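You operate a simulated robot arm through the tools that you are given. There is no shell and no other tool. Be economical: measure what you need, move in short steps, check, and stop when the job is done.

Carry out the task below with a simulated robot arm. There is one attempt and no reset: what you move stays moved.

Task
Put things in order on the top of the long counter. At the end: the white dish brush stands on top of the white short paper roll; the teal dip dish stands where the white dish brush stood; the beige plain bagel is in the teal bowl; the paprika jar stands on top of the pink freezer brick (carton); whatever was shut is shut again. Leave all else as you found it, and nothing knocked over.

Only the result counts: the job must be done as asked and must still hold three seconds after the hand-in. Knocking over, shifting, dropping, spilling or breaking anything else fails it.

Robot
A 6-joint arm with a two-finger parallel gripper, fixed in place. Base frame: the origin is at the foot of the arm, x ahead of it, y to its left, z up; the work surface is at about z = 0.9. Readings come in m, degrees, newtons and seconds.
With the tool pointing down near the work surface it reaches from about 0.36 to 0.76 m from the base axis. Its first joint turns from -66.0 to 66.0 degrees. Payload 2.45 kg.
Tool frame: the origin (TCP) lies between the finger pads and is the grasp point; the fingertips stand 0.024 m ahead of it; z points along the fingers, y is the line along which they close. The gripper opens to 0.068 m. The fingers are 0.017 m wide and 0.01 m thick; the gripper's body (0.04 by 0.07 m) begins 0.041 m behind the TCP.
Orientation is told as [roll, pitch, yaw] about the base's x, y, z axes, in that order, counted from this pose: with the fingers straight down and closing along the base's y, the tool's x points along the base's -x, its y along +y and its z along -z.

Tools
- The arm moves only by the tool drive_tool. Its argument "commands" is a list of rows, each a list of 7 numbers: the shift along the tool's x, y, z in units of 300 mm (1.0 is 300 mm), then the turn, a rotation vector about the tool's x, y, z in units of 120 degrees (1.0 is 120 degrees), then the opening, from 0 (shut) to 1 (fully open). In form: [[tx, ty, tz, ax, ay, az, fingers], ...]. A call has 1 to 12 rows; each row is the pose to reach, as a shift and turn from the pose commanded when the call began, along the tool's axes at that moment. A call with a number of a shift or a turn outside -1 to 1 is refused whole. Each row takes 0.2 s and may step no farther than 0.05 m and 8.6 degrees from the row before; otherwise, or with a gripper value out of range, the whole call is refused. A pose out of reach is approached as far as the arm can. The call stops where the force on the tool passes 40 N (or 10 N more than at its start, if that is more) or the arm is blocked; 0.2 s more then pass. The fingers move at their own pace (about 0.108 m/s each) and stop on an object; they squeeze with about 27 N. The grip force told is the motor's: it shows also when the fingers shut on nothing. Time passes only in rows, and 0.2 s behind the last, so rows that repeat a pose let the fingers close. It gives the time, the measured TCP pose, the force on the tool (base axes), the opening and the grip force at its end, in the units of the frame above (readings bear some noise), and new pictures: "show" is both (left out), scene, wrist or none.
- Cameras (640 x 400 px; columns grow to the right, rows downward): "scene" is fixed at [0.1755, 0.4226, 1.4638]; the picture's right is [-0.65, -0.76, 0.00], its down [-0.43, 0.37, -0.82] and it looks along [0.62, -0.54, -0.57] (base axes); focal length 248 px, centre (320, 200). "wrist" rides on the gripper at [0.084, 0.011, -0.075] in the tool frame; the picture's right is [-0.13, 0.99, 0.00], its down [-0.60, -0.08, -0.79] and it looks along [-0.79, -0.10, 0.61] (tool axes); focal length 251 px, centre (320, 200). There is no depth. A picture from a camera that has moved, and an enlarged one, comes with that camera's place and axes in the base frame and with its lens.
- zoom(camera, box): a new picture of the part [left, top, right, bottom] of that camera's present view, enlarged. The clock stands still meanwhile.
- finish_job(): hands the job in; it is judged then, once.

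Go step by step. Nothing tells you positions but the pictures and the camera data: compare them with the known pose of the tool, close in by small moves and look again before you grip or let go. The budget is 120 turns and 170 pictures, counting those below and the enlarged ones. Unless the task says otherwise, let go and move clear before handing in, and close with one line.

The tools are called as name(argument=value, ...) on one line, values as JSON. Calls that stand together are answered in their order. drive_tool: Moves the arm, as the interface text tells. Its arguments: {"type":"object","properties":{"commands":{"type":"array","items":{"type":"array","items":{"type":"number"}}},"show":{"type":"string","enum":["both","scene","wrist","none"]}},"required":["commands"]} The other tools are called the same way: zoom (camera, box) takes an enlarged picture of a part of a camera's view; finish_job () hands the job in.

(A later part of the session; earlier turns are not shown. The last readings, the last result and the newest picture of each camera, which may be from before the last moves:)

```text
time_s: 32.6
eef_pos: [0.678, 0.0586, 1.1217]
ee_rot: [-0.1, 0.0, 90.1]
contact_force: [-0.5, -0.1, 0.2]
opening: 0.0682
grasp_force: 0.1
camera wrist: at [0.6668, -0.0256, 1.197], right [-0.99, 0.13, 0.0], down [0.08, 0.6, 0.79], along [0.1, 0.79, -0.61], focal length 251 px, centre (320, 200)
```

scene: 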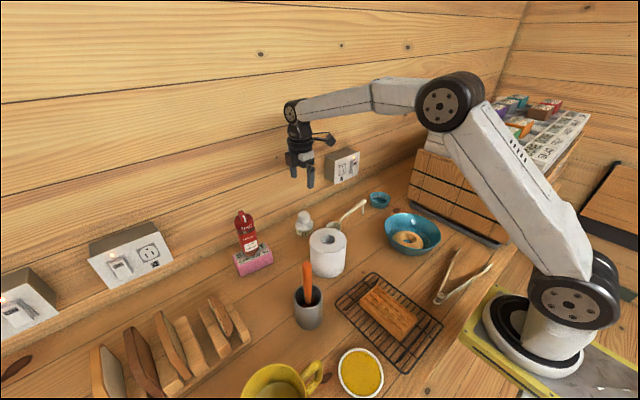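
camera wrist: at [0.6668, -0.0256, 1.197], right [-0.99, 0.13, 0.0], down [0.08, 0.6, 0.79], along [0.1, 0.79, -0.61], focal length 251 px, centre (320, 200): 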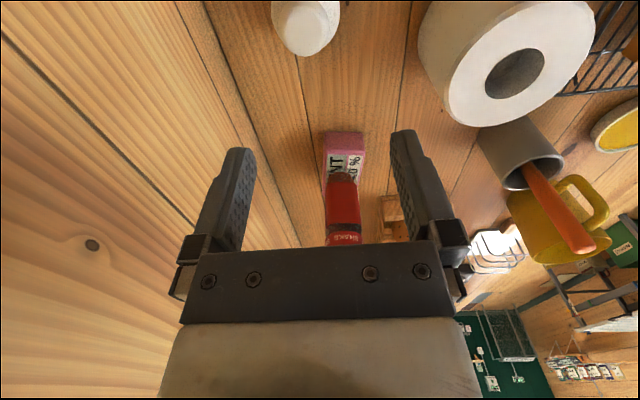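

drive_tool(commands=[[0.12, 0, 0, 0, 0, 0, 1], [0.22, 0, 0.06, 0, 0, 0, 1], [0.22, 0, 0.13, 0, 0, 0, 1], [0.22, 0, 0.13, 0, 0, 0, 1]], show="wrist")

zoom(camera="wrist", box=[200, 0, 456, 160])

```text
time_s: 33.6
eef_pos: [0.6782, -0.0082, 1.0817]
ee_rot: [0.0, -0.1, 90.0]
contact_force: [-0.1, 0.5, -0.6]
opening: 0.0678
grasp_force: 0.0
camera wrist: at [0.6668, -0.0918, 1.157], right [-0.99, 0.13, 0.0], down [0.08, 0.6, 0.79], along [0.1, 0.79, -0.61], focal length 251 px, centre (320, 200)
```

wrist: 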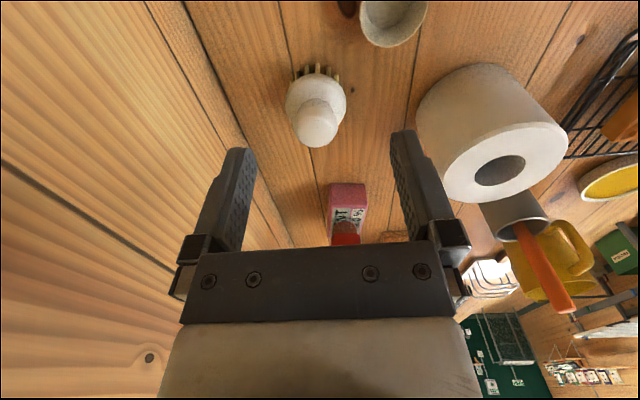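

```text
2.50 times, centred on (328, 80) of wrist
camera zoom: at [0.6668, -0.0918, 1.157], right [-0.99, 0.13, 0.0], down [0.08, 0.6, 0.79], along [0.1, 0.79, -0.61], focal length 629 px, centre (300, 500)
```

zoom: 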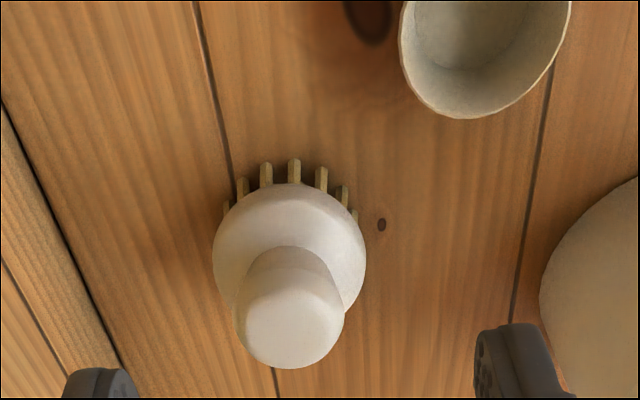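

Brush centre is about (0.686, 0.052), with the knob top near z 0.98. I move above it at a height clear of the knob.

drive_tool(commands=[[-0.1, -0.013, 0, 0, 0, 0, 1], [-0.2, -0.027, 0.04, 0, 0, 0, 1], [-0.2, -0.027, 0.12, 0, 0, 0, 1], [-0.2, -0.027, 0.16, 0, 0, 0, 1]], show="both")

zoom(camera="scene", box=[256, 170, 352, 230])

```text
time_s: 34.6
eef_pos: [0.6856, 0.0533, 1.0331]
ee_rot: [0.0, 0.0, 90.1]
contact_force: [-0.9, -0.3, -1.0]
opening: 0.0679
grasp_force: 0.0
camera wrist: at [0.6748, -0.0319, 1.1092], right [-0.99, 0.13, 0.0], down [0.08, 0.6, 0.79], along [0.1, 0.79, -0.61], focal length 251 px, centre (320, 200)
```

scene: 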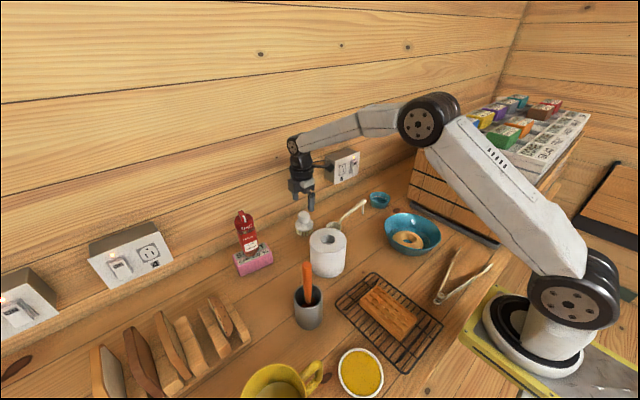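
wrist: 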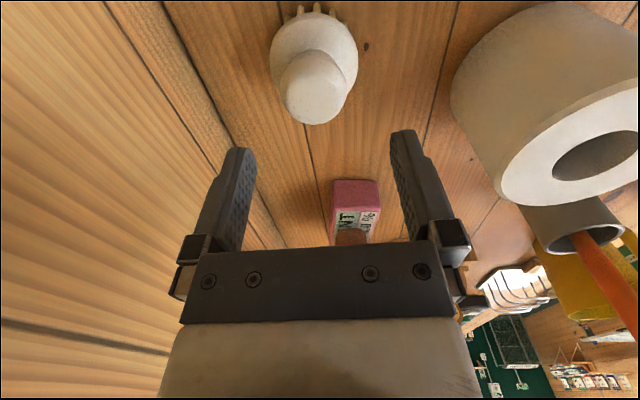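

```text
6.67 times, centred on (304, 200) of scene
camera zoom: at [0.1755, 0.4226, 1.4638], right [-0.65, -0.76, 0.0], down [-0.43, 0.37, -0.82], along [0.62, -0.54, -0.57], focal length 1651 px, centre (427, 200)
```

zoom: 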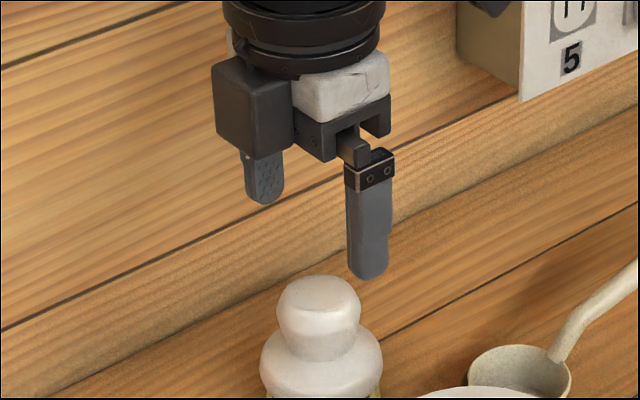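

The knob is centred within a few mm. I shift 3 mm in x and descend to the knob in steps.

drive_tool(commands=[[0, -0.01, 0.06, 0, 0, 0, 1], [0, -0.01, 0.12, 0, 0, 0, 1], [0, -0.01, 0.17, 0, 0, 0, 1], [0, -0.01, 0.2, 0, 0, 0, 1]], show="wrist")

zoom(camera="scene", box=[256, 190, 352, 250])

```text
time_s: 35.6
eef_pos: [0.6883, 0.0533, 0.9729]
ee_rot: [-0.1, 0.0, 90.1]
contact_force: [0.0, 0.4, 0.7]
opening: 0.0679
grasp_force: 0.0
camera wrist: at [0.6772, -0.0314, 1.0496], right [-0.99, 0.13, 0.0], down [0.08, 0.6, 0.79], along [0.1, 0.79, -0.61], focal length 251 px, centre (320, 200)
```

wrist: 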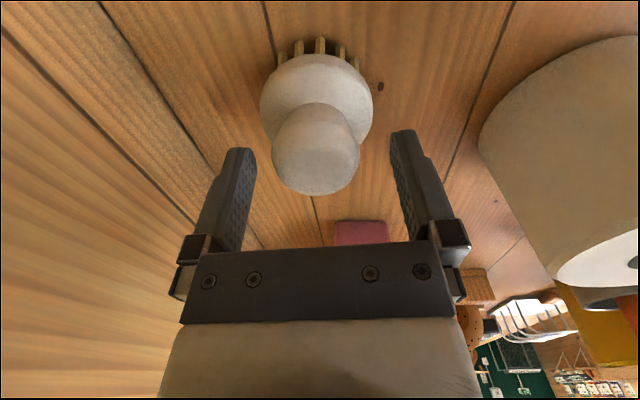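

```text
6.67 times, centred on (304, 220) of scene
camera zoom: at [0.1755, 0.4226, 1.4638], right [-0.65, -0.76, 0.0], down [-0.43, 0.37, -0.82], along [0.62, -0.54, -0.57], focal length 1651 px, centre (427, 67)
```

zoom: 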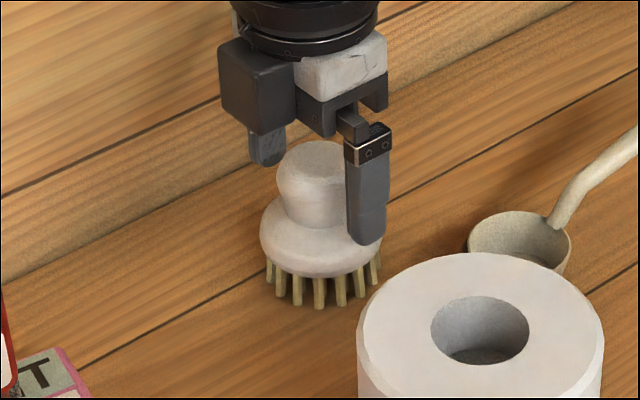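

The knob is between the fingers. I close and lift.

drive_tool(commands=[[0, 0, 0, 0, 0, 0, 0.3], [0, 0, 0, 0, 0, 0, 0.3], [0, 0, 0, 0, 0, 0, 0.3], [0, 0, -0.03, 0, 0, 0, 0.3], [0, 0, -0.1, 0, 0, 0, 0.3]], show="wrist")

zoom(camera="scene", box=[256, 180, 352, 240])

```text
time_s: 36.8
eef_pos: [0.689, 0.0524, 1.0048]
ee_rot: [0.0, 0.0, 89.9]
contact_force: [-0.1, 0.6, -1.3]
opening: 0.0367
grasp_force: 26.8
camera wrist: at [0.6774, -0.0317, 1.081], right [-0.99, 0.13, 0.0], down [0.08, 0.6, 0.79], along [0.1, 0.79, -0.61], focal length 251 px, centre (320, 200)
```

wrist: 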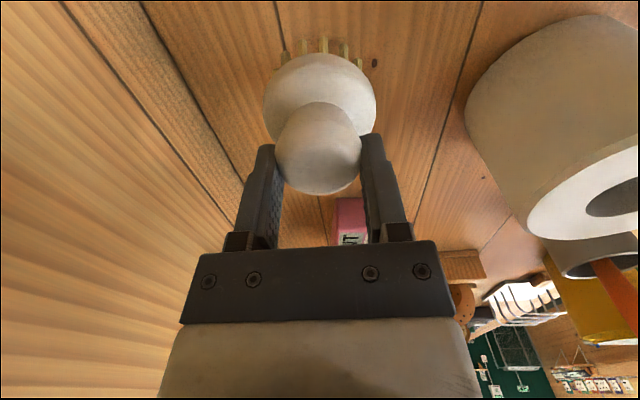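

```text
6.67 times, centred on (304, 210) of scene
camera zoom: at [0.1755, 0.4226, 1.4638], right [-0.65, -0.76, 0.0], down [-0.43, 0.37, -0.82], along [0.62, -0.54, -0.57], focal length 1651 px, centre (427, 133)
```

zoom: 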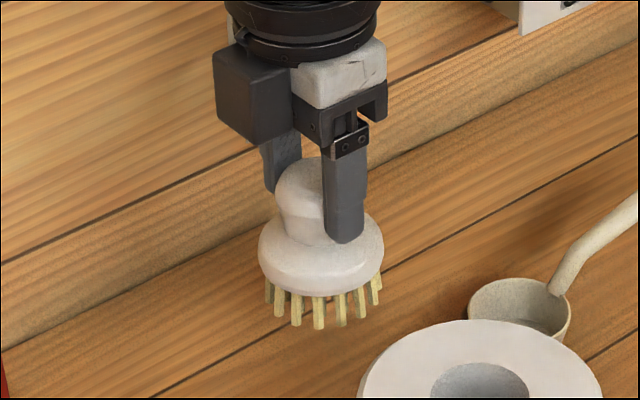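

The brush is held by its knob (original spot ≈ (0.689, 0.05)). I raise it and go to a point short of the roll to measure the roll.

drive_tool(commands=[[0, 0, -0.15, 0, 0, 0, 0.3], [0, 0, -0.3, 0, 0, 0, 0.3], [0, 0, -0.42, 0, 0, 0, 0.3], [0.05, 0.14, -0.42, 0, 0, 0, 0.3], [0.1, 0.28, -0.42, 0, 0, 0, 0.3], [0.12, 0.42, -0.42, 0, 0, 0, 0.3], [0.12, 0.513, -0.42, 0, 0, 0, 0.3], [0.12, 0.513, -0.42, 0, 0, 0, 0.3]], show="both")

zoom(camera="scene", box=[264, 210, 392, 290])

```text
time_s: 38.6
eef_pos: [0.5339, 0.017, 1.131]
ee_rot: [0.0, 0.0, 89.9]
contact_force: [-0.9, 0.8, -0.8]
opening: 0.0367
grasp_force: 27.4
camera wrist: at [0.523, -0.0679, 1.2061], right [-0.99, 0.13, 0.0], down [0.08, 0.6, 0.79], along [0.1, 0.79, -0.61], focal length 251 px, centre (320, 200)
```

scene: 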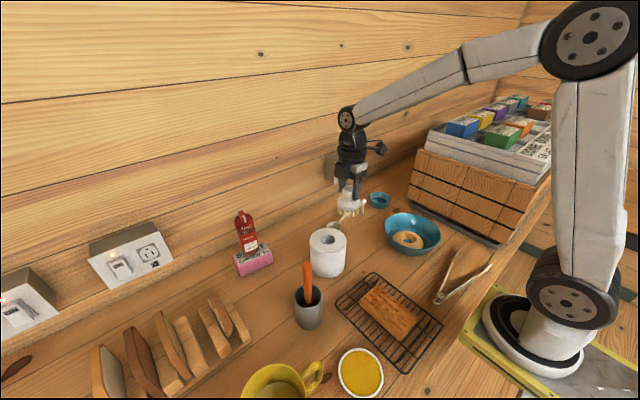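
wrist: 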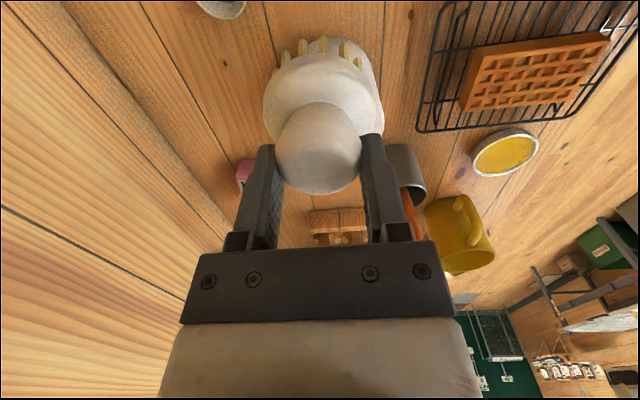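

```text
5.00 times, centred on (328, 250) of scene
camera zoom: at [0.1755, 0.4226, 1.4638], right [-0.65, -0.76, 0.0], down [-0.43, 0.37, -0.82], along [0.62, -0.54, -0.57], focal length 1238 px, centre (280, -50)
```

zoom: 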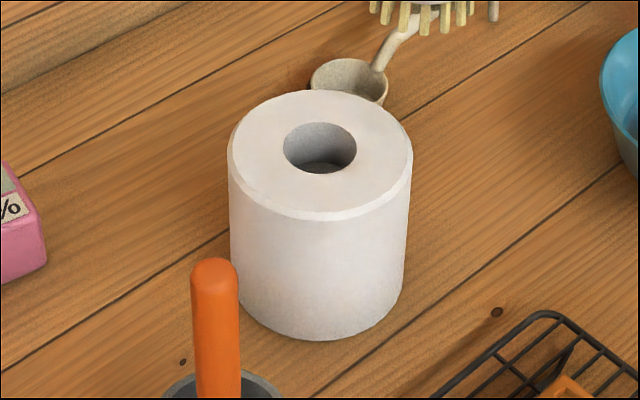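

From several views the roll's centre is (0.528, 0.0905) with its top at z 1.0. I move the brush over it and check before lowering.

drive_tool(commands=[[-0.13, 0.01, 0, 0, 0, 0, 0.3], [-0.262, 0.02, 0, 0, 0, 0, 0.3], [-0.262, 0.02, 0.07, 0, 0, 0, 0.3], [-0.262, 0.02, 0.14, 0, 0, 0, 0.3], [-0.262, 0.02, 0.14, 0, 0, 0, 0.3]], show="wrist")

zoom(camera="scene", box=[264, 190, 392, 270])

```text
time_s: 39.8
eef_pos: [0.5281, 0.0951, 1.0885]
ee_rot: [-0.1, -0.1, 90.0]
contact_force: [-0.4, -0.5, -0.2]
opening: 0.0364
grasp_force: 26.5
camera wrist: at [0.5174, 0.011, 1.1638], right [-0.99, 0.13, 0.0], down [0.08, 0.6, 0.79], along [0.1, 0.79, -0.61], focal length 251 px, centre (320, 200)
```

wrist: 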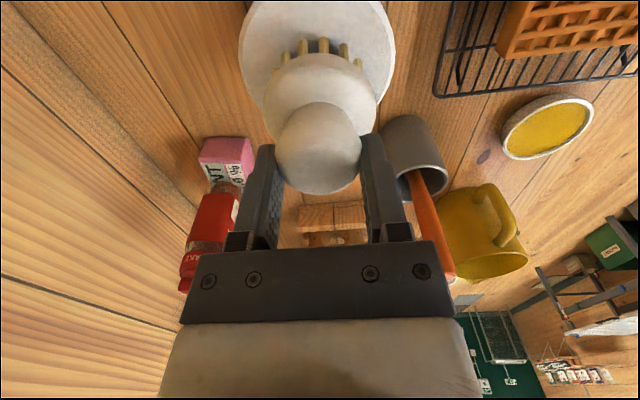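

```text
5.00 times, centred on (328, 230) of scene
camera zoom: at [0.1755, 0.4226, 1.4638], right [-0.65, -0.76, 0.0], down [-0.43, 0.37, -0.82], along [0.62, -0.54, -0.57], focal length 1238 px, centre (280, 50)
```

zoom: 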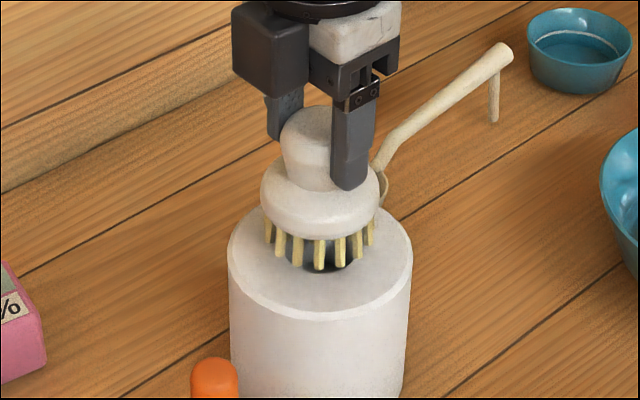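

Nearly centred; I correct by +5 mm x and −4 mm y, and lower until contact.

drive_tool(commands=[[0.013, -0.017, 0, 0, 0, 0, 0.3], [0.013, -0.017, 0.02, 0, 0, 0, 0.3], [0.013, -0.017, 0.04, 0, 0, 0, 0.3], [0.013, -0.017, 0.047, 0, 0, 0, 0.3]], show="none")

zoom(camera="scene", box=[264, 190, 392, 270])

```text
time_s: 40.8
eef_pos: [0.5347, 0.0913, 1.0733]
ee_rot: [-0.1, -0.1, 90.0]
contact_force: [1.0, 0.0, -1.0]
opening: 0.0364
grasp_force: 27.1
```

```text
5.00 times, centred on (328, 230) of scene
camera zoom: at [0.1755, 0.4226, 1.4638], right [-0.65, -0.76, 0.0], down [-0.43, 0.37, -0.82], along [0.62, -0.54, -0.57], focal length 1238 px, centre (280, 50)
```

zoom: 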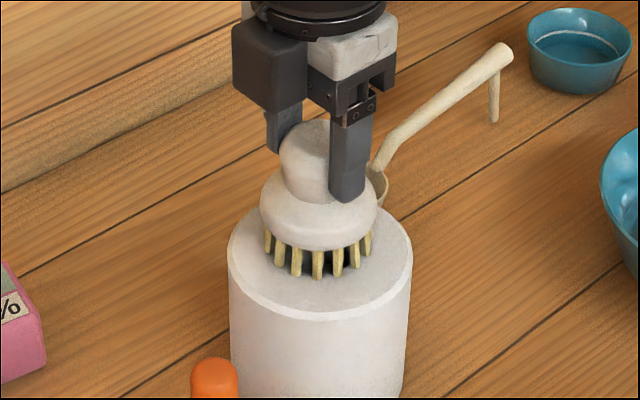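

drive_tool(commands=[[0, 0, 0.004, 0, 0, 0, 0.3], [0, 0, 0.008, 0, 0, 0, 0.3]], show="none")

```text
time_s: 41.4
eef_pos: [0.5341, 0.0899, 1.0734]
ee_rot: [-0.2, -0.1, 90.0]
contact_force: [-4.6, -0.2, 19.1]
opening: 0.0366
grasp_force: 27.2
```

Contact is made (19 N), so I ease off, release, and rise.

drive_tool(commands=[[0, 0, -0.007, 0, 0, 0, 0.3], [0, 0, -0.007, 0, 0, 0, 0.7], [0, 0, -0.007, 0, 0, 0, 1], [0, 0, -0.007, 0, 0, 0, 1], [0, 0, -0.08, 0, 0, 0, 1], [0, 0, -0.2, 0, 0, 0, 1], [0, 0, -0.35, 0, 0, 0, 1]], show="both")

zoom(camera="scene", box=[264, 190, 392, 270])

```text
time_s: 43.0
eef_pos: [0.5329, 0.0919, 1.1765]
ee_rot: [0.1, 0.0, 90.0]
contact_force: [-0.5, 0.4, 0.3]
opening: 0.0679
grasp_force: 0.1
camera wrist: at [0.5221, 0.0069, 1.2523], right [-0.99, 0.13, 0.0], down [0.08, 0.6, 0.79], along [0.1, 0.79, -0.61], focal length 251 px, centre (320, 200)
```

scene: 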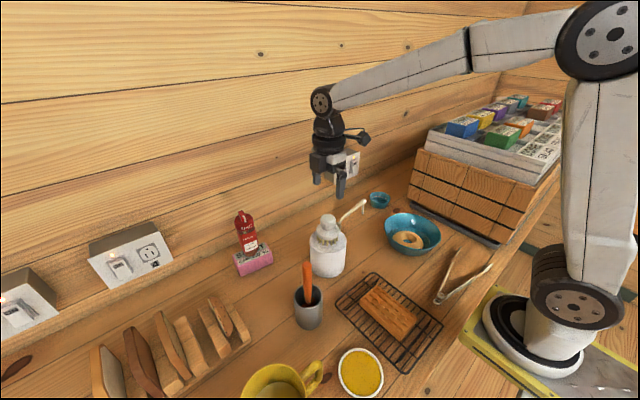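
wrist: 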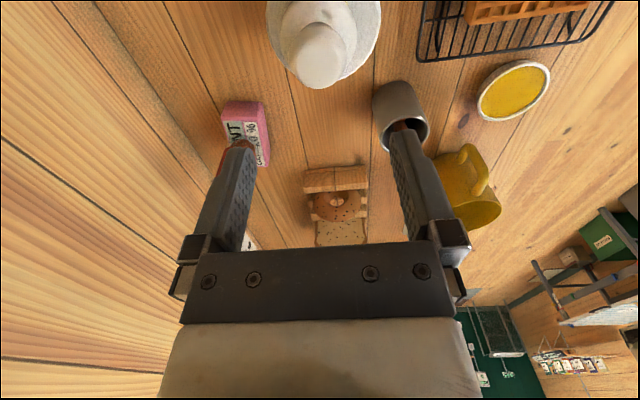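

```text
5.00 times, centred on (328, 230) of scene
camera zoom: at [0.1755, 0.4226, 1.4638], right [-0.65, -0.76, 0.0], down [-0.43, 0.37, -0.82], along [0.62, -0.54, -0.57], focal length 1238 px, centre (280, 50)
```

zoom: 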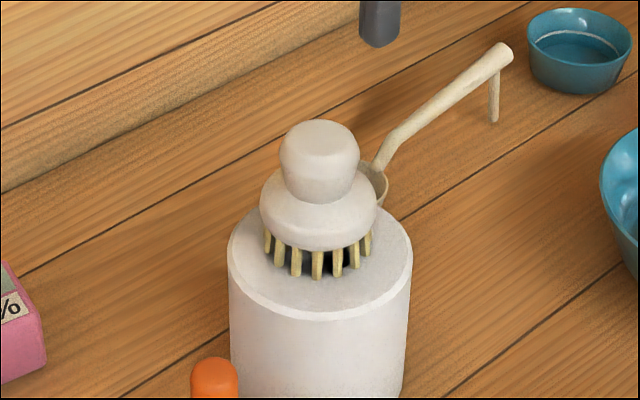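

The brush stands centred on the roll. Now I turn the tool back to yaw 0 and go to a viewing position in front of the dip dish.

drive_tool(commands=[[0.088, 0.01, 0, 0, 0, 0.068, 1], [0.177, 0.02, 0, 0, 0, 0.136, 1], [0.265, 0.03, 0, 0, 0, 0.204, 1], [0.353, 0.04, 0, 0, 0, 0.272, 1], [0.442, 0.05, 0, 0, 0, 0.34, 1], [0.53, 0.06, 0, 0, 0, 0.408, 1], [0.62, 0.07, 0, 0, 0, 0.476, 1], [0.71, 0.08, 0, 0, 0, 0.544, 1], [0.8, 0.09, 0, 0, 0, 0.612, 1], [0.89, 0.1, 0, 0, 0, 0.68, 1], [0.973, 0.11, 0, 0, 0, 0.75, 1], [0.973, 0.11, 0.1, 0, 0, 0.75, 1]], show="wrist")

zoom(camera="wrist", box=[200, 50, 360, 150])

zoom(camera="scene", box=[328, 170, 424, 230])

```text
time_s: 45.6
eef_pos: [0.5007, -0.201, 1.1468]
ee_rot: [0.0, -0.1, -0.2]
contact_force: [0.6, 1.3, 0.9]
opening: 0.0678
grasp_force: 0.1
camera wrist: at [0.4164, -0.1903, 1.2225], right [0.13, 0.99, 0.0], down [0.6, -0.08, 0.79], along [0.79, -0.1, -0.61], focal length 251 px, centre (320, 200)
```

wrist: 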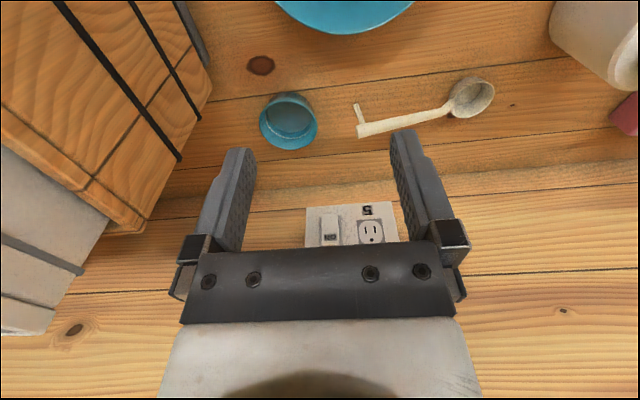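

```text
4.00 times, centred on (280, 100) of wrist
camera zoom: at [0.4164, -0.1903, 1.2225], right [0.13, 0.99, 0.0], down [0.6, -0.08, 0.79], along [0.79, -0.1, -0.61], focal length 1006 px, centre (480, 600)
```

zoom: 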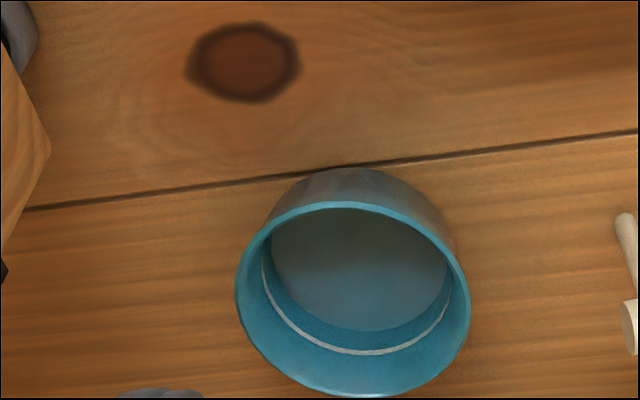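

```text
6.67 times, centred on (376, 200) of scene
camera zoom: at [0.1755, 0.4226, 1.4638], right [-0.65, -0.76, 0.0], down [-0.43, 0.37, -0.82], along [0.62, -0.54, -0.57], focal length 1651 px, centre (-53, 200)
```

zoom: 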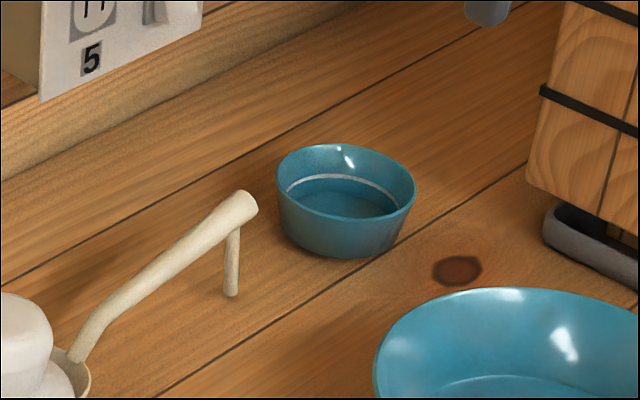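

The dish (rim about 78 mm wide, centre ≈ (0.616, -0.258)) must be taken by its rim. I choose the side away from the ladle, with slight yaw to stay clear of the crate, and move above that rim point.

drive_tool(commands=[[-0.09, -0.08, 0, 0, 0, 0.04, 1], [-0.18, -0.16, 0, 0, 0, 0.08, 1], [-0.27, -0.24, 0.05, 0, 0, 0.125, 0.8], [-0.353, -0.31, 0.1, 0, 0, 0.125, 0.6], [-0.353, -0.31, 0.2, 0, 0, 0.125, 0.6], [-0.353, -0.31, 0.3, 0, 0, 0.125, 0.6]], show="none")

drive_tool(commands=[[0, 0, 0, -0.05, 0, 0, 0.6], [0, 0, 0, -0.1, 0, 0, 0.6], [0, 0, 0, -0.1, 0, 0, 0.6]], show="both")

zoom(camera="scene", box=[328, 150, 456, 230])

```text
time_s: 47.0
eef_pos: [0.6079, -0.2946, 1.0563]
ee_rot: [0.0, 0.0, -15.1]
contact_force: [0.1, 0.0, 0.6]
opening: 0.0408
grasp_force: 0.1
```

```text
time_s: 47.8
eef_pos: [0.6068, -0.2943, 1.0571]
ee_rot: [12.0, 0.0, -15.0]
contact_force: [-0.1, 0.2, -0.5]
opening: 0.0406
grasp_force: 0.1
camera wrist: at [0.5242, -0.2774, 1.1329], right [0.38, 0.9, 0.21], down [0.52, -0.39, 0.76], along [0.77, -0.18, -0.62], focal length 251 px, centre (320, 200)
```

scene: 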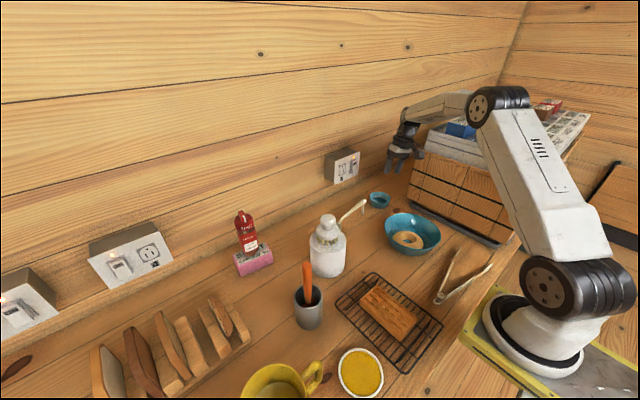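
wrist: 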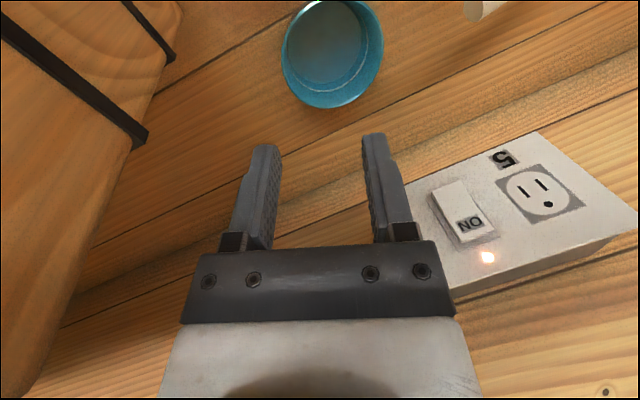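

```text
5.00 times, centred on (392, 190) of scene
camera zoom: at [0.1755, 0.4226, 1.4638], right [-0.65, -0.76, 0.0], down [-0.43, 0.37, -0.82], along [0.62, -0.54, -0.57], focal length 1238 px, centre (-40, 250)
```

zoom: 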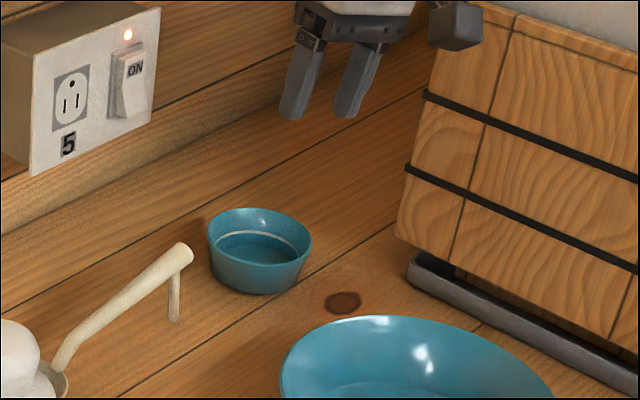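

drive_tool(commands=[[0.005, -0.02, 0.08, 0, 0, 0, 0.6], [0.01, -0.04, 0.16, 0, 0, 0, 0.6], [0.01, -0.055, 0.228, 0, 0, 0, 0.6], [0.01, -0.055, 0.228, 0, 0, 0, 0.6]], show="wrist")

zoom(camera="scene", box=[352, 170, 432, 220])

```text
time_s: 48.8
eef_pos: [0.6042, -0.2957, 0.9863]
ee_rot: [12.0, -0.1, -15.0]
contact_force: [0.4, -0.6, 0.6]
opening: 0.0408
grasp_force: 0.0
camera wrist: at [0.5211, -0.2787, 1.0628], right [0.38, 0.9, 0.21], down [0.52, -0.39, 0.76], along [0.77, -0.18, -0.62], focal length 251 px, centre (320, 200)
```

wrist: 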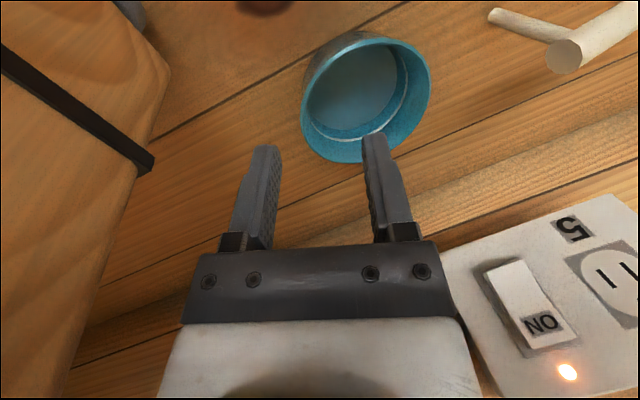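

```text
8.00 times, centred on (392, 195) of scene
camera zoom: at [0.1755, 0.4226, 1.4638], right [-0.65, -0.76, 0.0], down [-0.43, 0.37, -0.82], along [0.62, -0.54, -0.57], focal length 1981 px, centre (-256, 240)
```

zoom: 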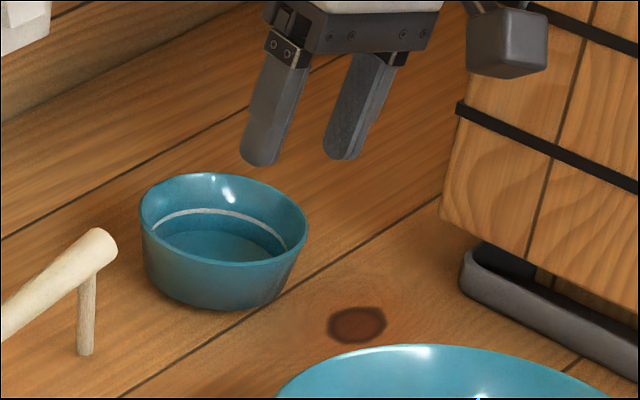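

The rim lies between the fingers, with its top at about z 0.932. I lower over the wall to TCP z ≈0.94.

drive_tool(commands=[[0.004, -0.01, 0.05, 0, 0, 0, 0.6], [0.006, -0.02, 0.1, 0, 0, 0, 0.6], [0.006, -0.029, 0.15, 0, 0, 0, 0.6]], show="wrist")

zoom(camera="scene", box=[352, 170, 432, 220])

```text
time_s: 49.6
eef_pos: [0.6165, -0.3008, 0.972]
ee_rot: [10.5, -3.6, -14.8]
contact_force: [0.7, -0.1, -0.2]
opening: 0.0407
grasp_force: 0.1
camera wrist: at [0.5287, -0.2822, 1.0433], right [0.36, 0.91, 0.19], down [0.48, -0.36, 0.8], along [0.8, -0.2, -0.56], focal length 251 px, centre (320, 200)
```

wrist: 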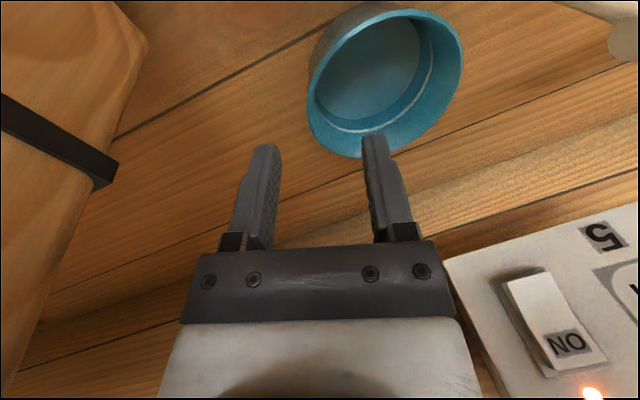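

```text
8.00 times, centred on (392, 195) of scene
camera zoom: at [0.1736, 0.4241, 1.4636], right [-0.65, -0.76, 0.0], down [-0.43, 0.37, -0.82], along [0.62, -0.54, -0.57], focal length 1981 px, centre (-256, 240)
```

zoom: 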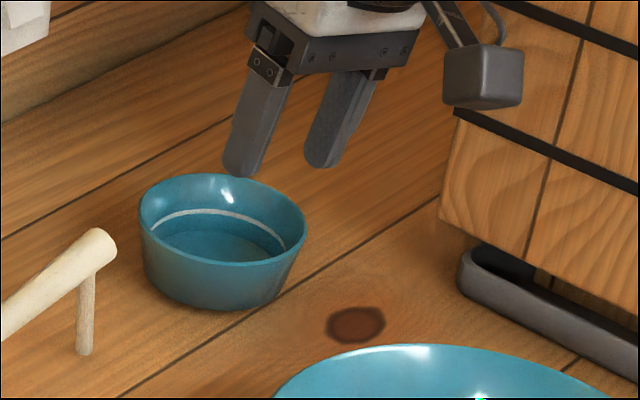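

The arm did not follow the command (pose off by 3.6° and 3 cm high), so a link may be touching the crate. I back up at once and look.

drive_tool(commands=[[0, 0.029, -0.13, 0, 0, 0, 0.6], [0, 0.04, -0.2, 0, 0, 0, 0.6], [0, 0.04, -0.2, 0, 0, 0, 0.6]], show="scene")

zoom(camera="scene", box=[384, 60, 624, 210])

```text
time_s: 50.4
eef_pos: [0.6011, -0.295, 1.0012]
ee_rot: [12.1, 0.0, -15.1]
contact_force: [0.7, -0.1, -0.2]
opening: 0.0408
grasp_force: 0.0
```

scene: 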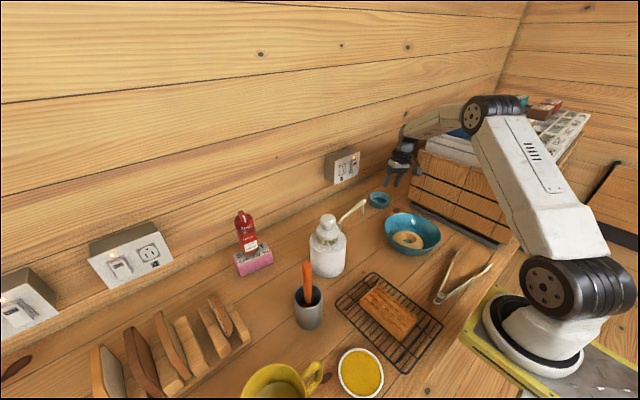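

```text
2.67 times, centred on (504, 135) of scene
camera zoom: at [0.1755, 0.4226, 1.4638], right [-0.65, -0.76, 0.0], down [-0.43, 0.37, -0.82], along [0.62, -0.54, -0.57], focal length 660 px, centre (-171, 373)
```

zoom: 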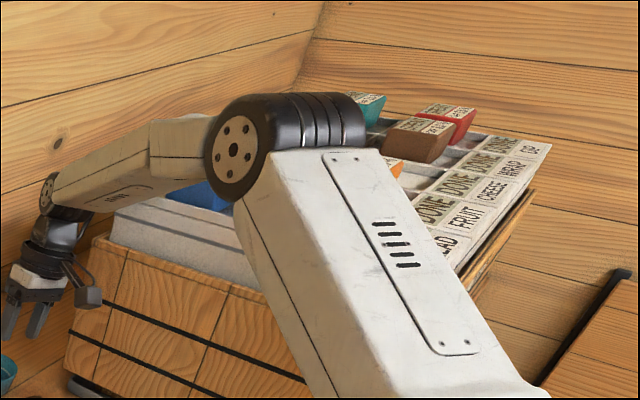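

The forearm evidently leaned toward the crate from that side. I rise, straighten, and instead take the rim on the near-left side, where the forearm stays well clear.

drive_tool(commands=[[0, 0.02, -0.1, 0, 0, 0, 0.6], [0, 0.04, -0.2, 0.05, 0, 0, 0.6], [0, 0.06, -0.28, 0.1, 0, 0, 0.6], [0, 0.06, -0.28, 0.1, 0, 0, 0.6]], show="none")

drive_tool(commands=[[0.015, 0.035, 0, 0, 0, -0.06, 0.6], [0.03, 0.07, 0, 0, 0, -0.13, 0.6], [0.045, 0.105, 0, 0, 0, -0.2, 0.6], [0.06, 0.14, 0, 0, 0, -0.27, 0.6], [0.075, 0.175, 0, 0, 0, -0.34, 0.6], [0.09, 0.207, 0, 0, 0, -0.41, 0.6], [0.09, 0.207, 0, 0, 0, -0.417, 0.6]], show="none")

drive_tool(commands=[[0, 0, 0, 0.05, 0, 0, 0.6], [0, 0, 0, 0.1, 0, 0, 0.6], [0, 0, 0, 0.1, 0, 0, 0.6]], show="both")

zoom(camera="scene", box=[400, 80, 640, 230])

```text
time_s: 51.4
eef_pos: [0.6017, -0.2946, 1.0871]
ee_rot: [0.0, -0.1, -15.0]
contact_force: [1.2, -0.5, -0.2]
opening: 0.0412
grasp_force: 0.0
```

```text
time_s: 53.0
eef_pos: [0.5917, -0.2268, 1.0868]
ee_rot: [0.0, 0.0, 35.2]
contact_force: [-0.6, -0.2, 0.2]
opening: 0.0406
grasp_force: 0.0
```

```text
time_s: 53.8
eef_pos: [0.5925, -0.2279, 1.0876]
ee_rot: [-12.0, 0.0, 35.0]
contact_force: [0.0, -0.2, 0.5]
opening: 0.0408
grasp_force: 0.2
camera wrist: at [0.5072, -0.2539, 1.1592], right [-0.45, 0.87, -0.21], down [0.44, 0.42, 0.79], along [0.77, 0.27, -0.57], focal length 251 px, centre (320, 200)
```

scene: 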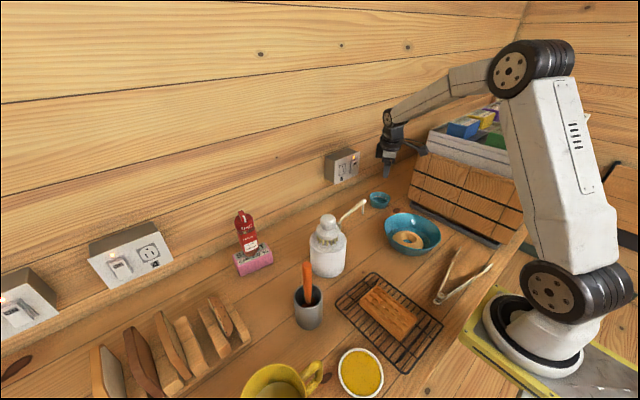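
wrist: 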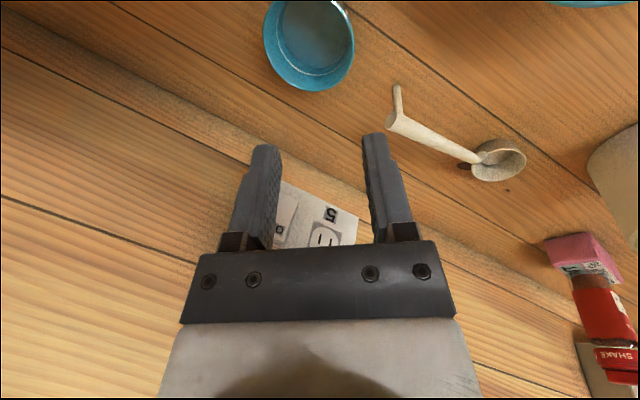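

```text
2.67 times, centred on (520, 155) of scene
camera zoom: at [0.1755, 0.4226, 1.4638], right [-0.65, -0.76, 0.0], down [-0.43, 0.37, -0.82], along [0.62, -0.54, -0.57], focal length 660 px, centre (-213, 320)
```

zoom: 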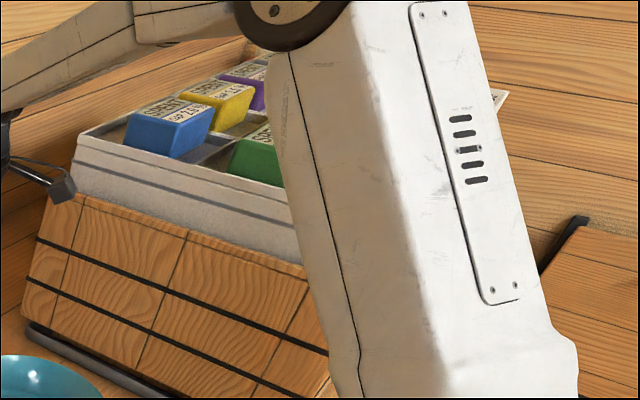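

The crate and its blocks look unchanged so far. The rim point now lies directly beneath, so I descend partway and check that the arm follows.

drive_tool(commands=[[0, 0.02, 0.1, 0, 0, 0, 0.6], [0, 0.042, 0.2, 0, 0, 0, 0.6], [0, 0.06, 0.28, 0, 0, 0, 0.6], [0, 0.071, 0.334, 0, 0, 0, 0.6]], show="wrist")

zoom(camera="scene", box=[352, 150, 448, 210])

```text
time_s: 54.8
eef_pos: [0.592, -0.2274, 0.9842]
ee_rot: [-11.9, 0.0, 35.1]
contact_force: [0.6, 0.4, -0.1]
opening: 0.0409
grasp_force: 0.1
camera wrist: at [0.5071, -0.2542, 1.0567], right [-0.45, 0.87, -0.21], down [0.44, 0.42, 0.79], along [0.77, 0.27, -0.57], focal length 251 px, centre (320, 200)
```

wrist: 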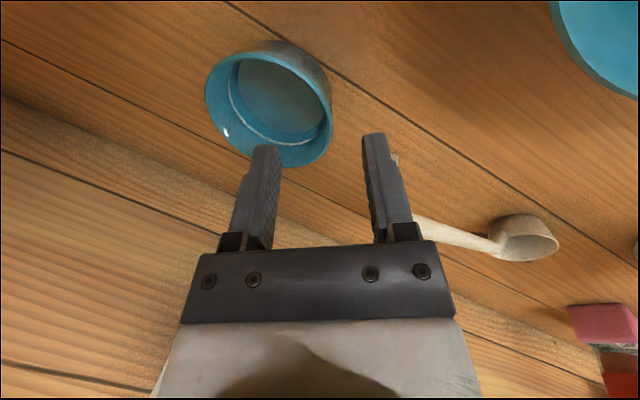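

```text
6.67 times, centred on (400, 180) of scene
camera zoom: at [0.1755, 0.4226, 1.4638], right [-0.65, -0.76, 0.0], down [-0.43, 0.37, -0.82], along [0.62, -0.54, -0.57], focal length 1651 px, centre (-213, 333)
```

zoom: 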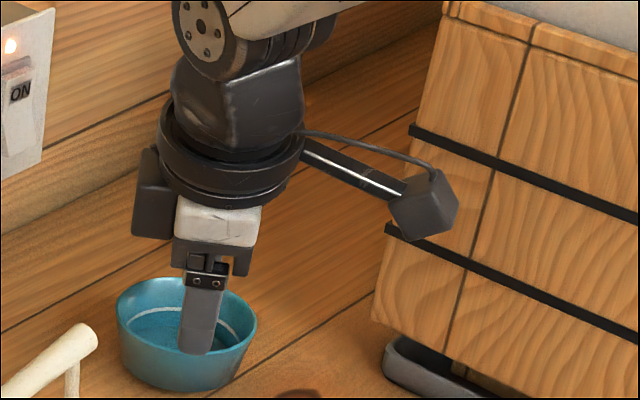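

The arm follows well. I correct 5 mm toward the dish and lower over the rim.

drive_tool(commands=[[0.004, -0.01, 0.03, 0, 0, 0, 0.6], [0.004, 0, 0.08, 0, 0, 0, 0.6], [0.004, 0.01, 0.12, 0, 0, 0, 0.6], [0.004, 0.0145, 0.1435, 0, 0, 0, 0.6]], show="wrist")

zoom(camera="scene", box=[352, 160, 432, 210])

```text
time_s: 55.8
eef_pos: [0.5923, -0.2318, 0.9409]
ee_rot: [-12.0, 0.0, 35.0]
contact_force: [0.2, -0.4, 0.1]
opening: 0.0408
grasp_force: 0.1
camera wrist: at [0.5089, -0.2583, 1.0135], right [-0.45, 0.87, -0.21], down [0.44, 0.42, 0.79], along [0.77, 0.27, -0.57], focal length 251 px, centre (320, 200)
```

wrist: 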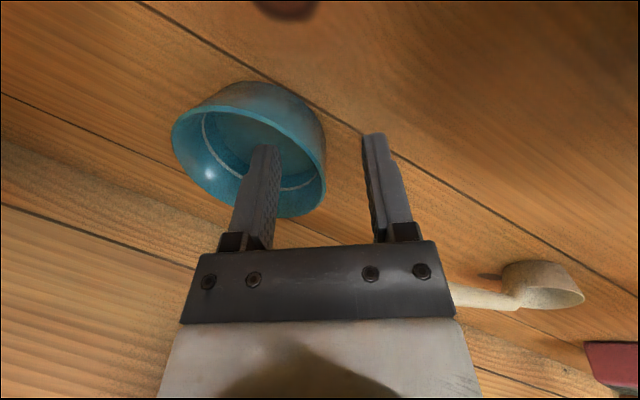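

```text
8.00 times, centred on (392, 185) of scene
camera zoom: at [0.1755, 0.4226, 1.4638], right [-0.65, -0.76, 0.0], down [-0.43, 0.37, -0.82], along [0.62, -0.54, -0.57], focal length 1981 px, centre (-256, 320)
```

zoom: 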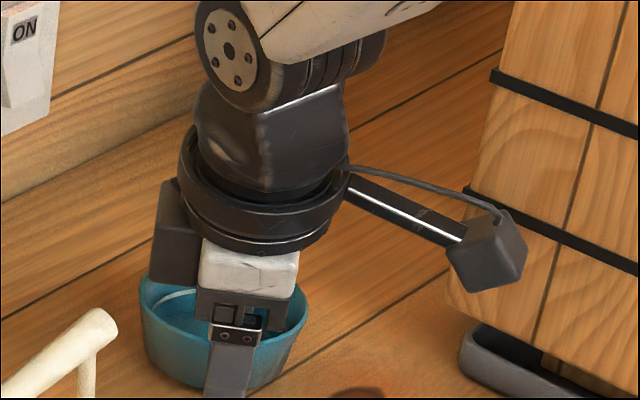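

The rim's wall is between the fingers. I go down 4 mm more and close gently.

drive_tool(commands=[[0, 0.006, 0.013, 0, 0, 0, 0.6], [0, 0.006, 0.013, 0, 0, 0, 0.3], [0, 0.006, 0.013, 0, 0, 0, 0.0], [0, 0.006, 0.013, 0, 0, 0, 0.0], [0, 0.006, 0.013, 0, 0, 0, 0.0]], show="wrist")

```text
time_s: 57.0
eef_pos: [0.5922, -0.2299, 0.9388]
ee_rot: [-12.1, -0.1, 35.0]
contact_force: [0.1, -1.1, 6.1]
opening: 0.0023
grasp_force: 26.0
camera wrist: at [0.5087, -0.2578, 1.0099], right [-0.45, 0.87, -0.21], down [0.44, 0.42, 0.79], along [0.78, 0.27, -0.57], focal length 251 px, centre (320, 200)
```

wrist: 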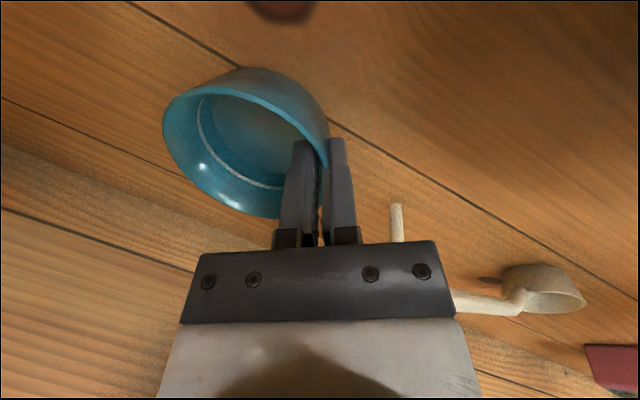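

The wall is gripped (2.3 mm). I lift straight up.

drive_tool(commands=[[0, -0.01, -0.05, 0, 0, 0, 0], [0, -0.03, -0.14, 0, 0, 0, 0], [0, -0.06, -0.27, 0, 0, 0, 0], [0, -0.085, -0.4, 0, 0, 0, 0], [0, -0.106, -0.5, 0, 0, 0, 0]], show="both")

zoom(camera="scene", box=[336, 130, 432, 190])

```text
time_s: 58.2
eef_pos: [0.5928, -0.2319, 1.0913]
ee_rot: [-12.0, 0.1, 35.0]
contact_force: [-1.0, 0.1, -0.3]
opening: 0.0022
grasp_force: 26.0
camera wrist: at [0.5078, -0.2589, 1.1637], right [-0.45, 0.87, -0.21], down [0.44, 0.42, 0.79], along [0.77, 0.27, -0.57], focal length 251 px, centre (320, 200)
```

scene: 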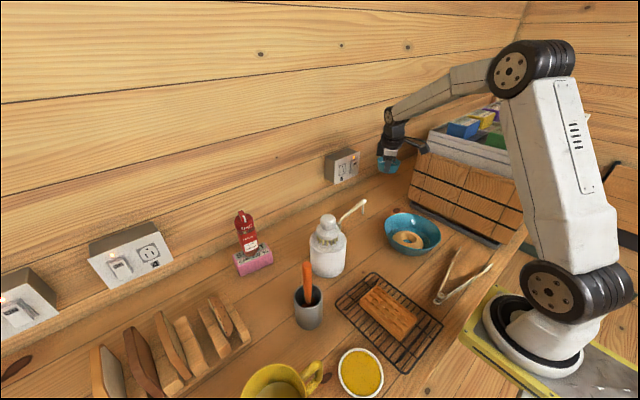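
wrist: 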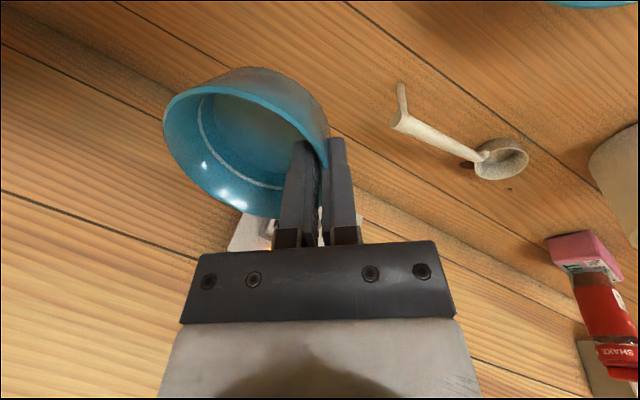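

```text
6.67 times, centred on (384, 160) of scene
camera zoom: at [0.1755, 0.4226, 1.4638], right [-0.65, -0.76, 0.0], down [-0.43, 0.37, -0.82], along [0.62, -0.54, -0.57], focal length 1651 px, centre (-107, 467)
```

zoom: 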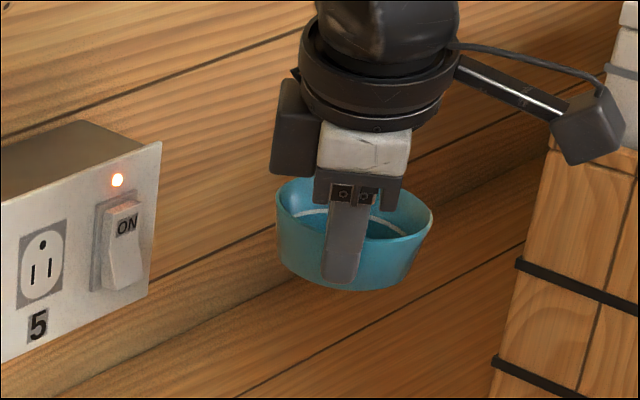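

The dish is held level. I carry it high toward the brush's former spot, turning the tool by −80° so the camera arm will be clear of the roll and brush.

drive_tool(commands=[[-0.084, 0.052, -0.02, 0, 0.0126, 0.0593, 0], [-0.168, 0.104, -0.041, 0, 0.0252, 0.1186, 0], [-0.252, 0.157, -0.061, 0, 0.0378, 0.1779, 0], [-0.336, 0.209, -0.082, 0, 0.0504, 0.2371, 0], [-0.42, 0.261, -0.102, 0, 0.063, 0.2964, 0], [-0.505, 0.313, -0.122, 0, 0.0757, 0.3556, 0], [-0.589, 0.365, -0.143, 0, 0.0883, 0.4149, 0], [-0.673, 0.417, -0.163, 0, 0.1009, 0.4742, 0], [-0.757, 0.47, -0.183, 0, 0.1135, 0.5335, 0], [-0.841, 0.522, -0.204, 0, 0.1261, 0.5927, 0], [-0.925, 0.574, -0.224, 0, 0.1387, 0.652, 0], [-0.925, 0.574, -0.224, 0, 0.1387, 0.652, 0]], show="both")

zoom(camera="scene", box=[256, 130, 384, 210])

zoom(camera="scene", box=[400, 80, 640, 230])

```text
time_s: 60.8
eef_pos: [0.7157, 0.0785, 1.121]
ee_rot: [-12.0, 0.0, -45.0]
contact_force: [-0.5, -0.1, -0.9]
opening: 0.0024
grasp_force: 26.9
camera wrist: at [0.6736, 0.1559, 1.1933], right [0.78, 0.59, -0.21], down [0.49, -0.37, 0.79], along [0.39, -0.72, -0.57], focal length 251 px, centre (320, 200)
```

scene: 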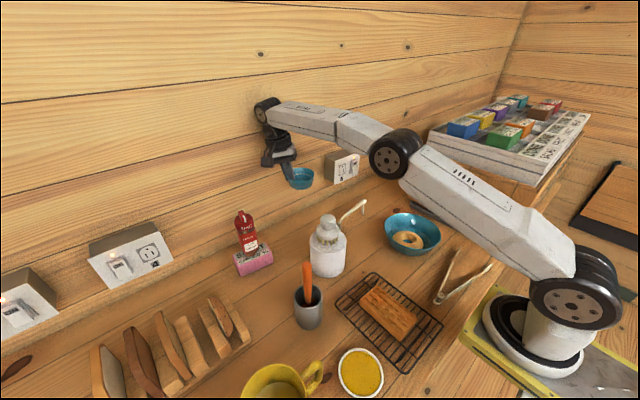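
wrist: 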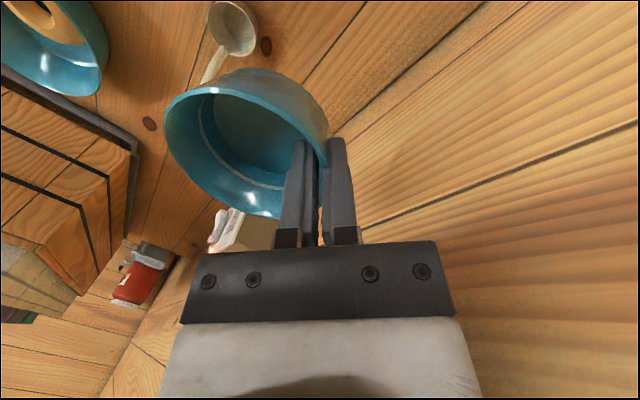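

```text
5.00 times, centred on (320, 170) of scene
camera zoom: at [0.1755, 0.4226, 1.4638], right [-0.65, -0.76, 0.0], down [-0.43, 0.37, -0.82], along [0.62, -0.54, -0.57], focal length 1238 px, centre (320, 350)
```

zoom: 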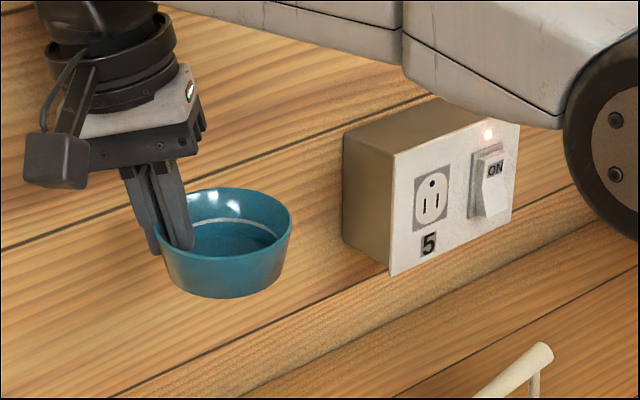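

```text
2.67 times, centred on (520, 155) of scene
camera zoom: at [0.1755, 0.4226, 1.4638], right [-0.65, -0.76, 0.0], down [-0.43, 0.37, -0.82], along [0.62, -0.54, -0.57], focal length 660 px, centre (-213, 320)
```

zoom: 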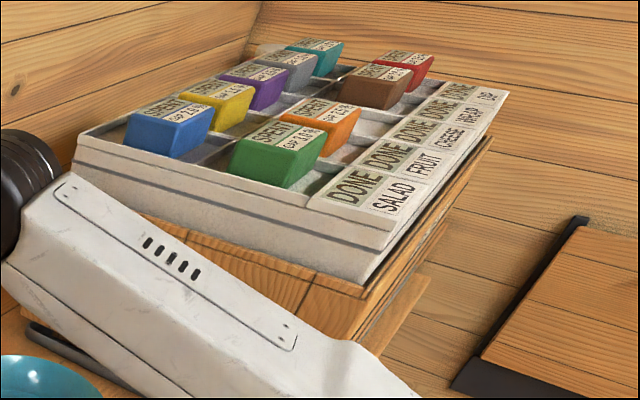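

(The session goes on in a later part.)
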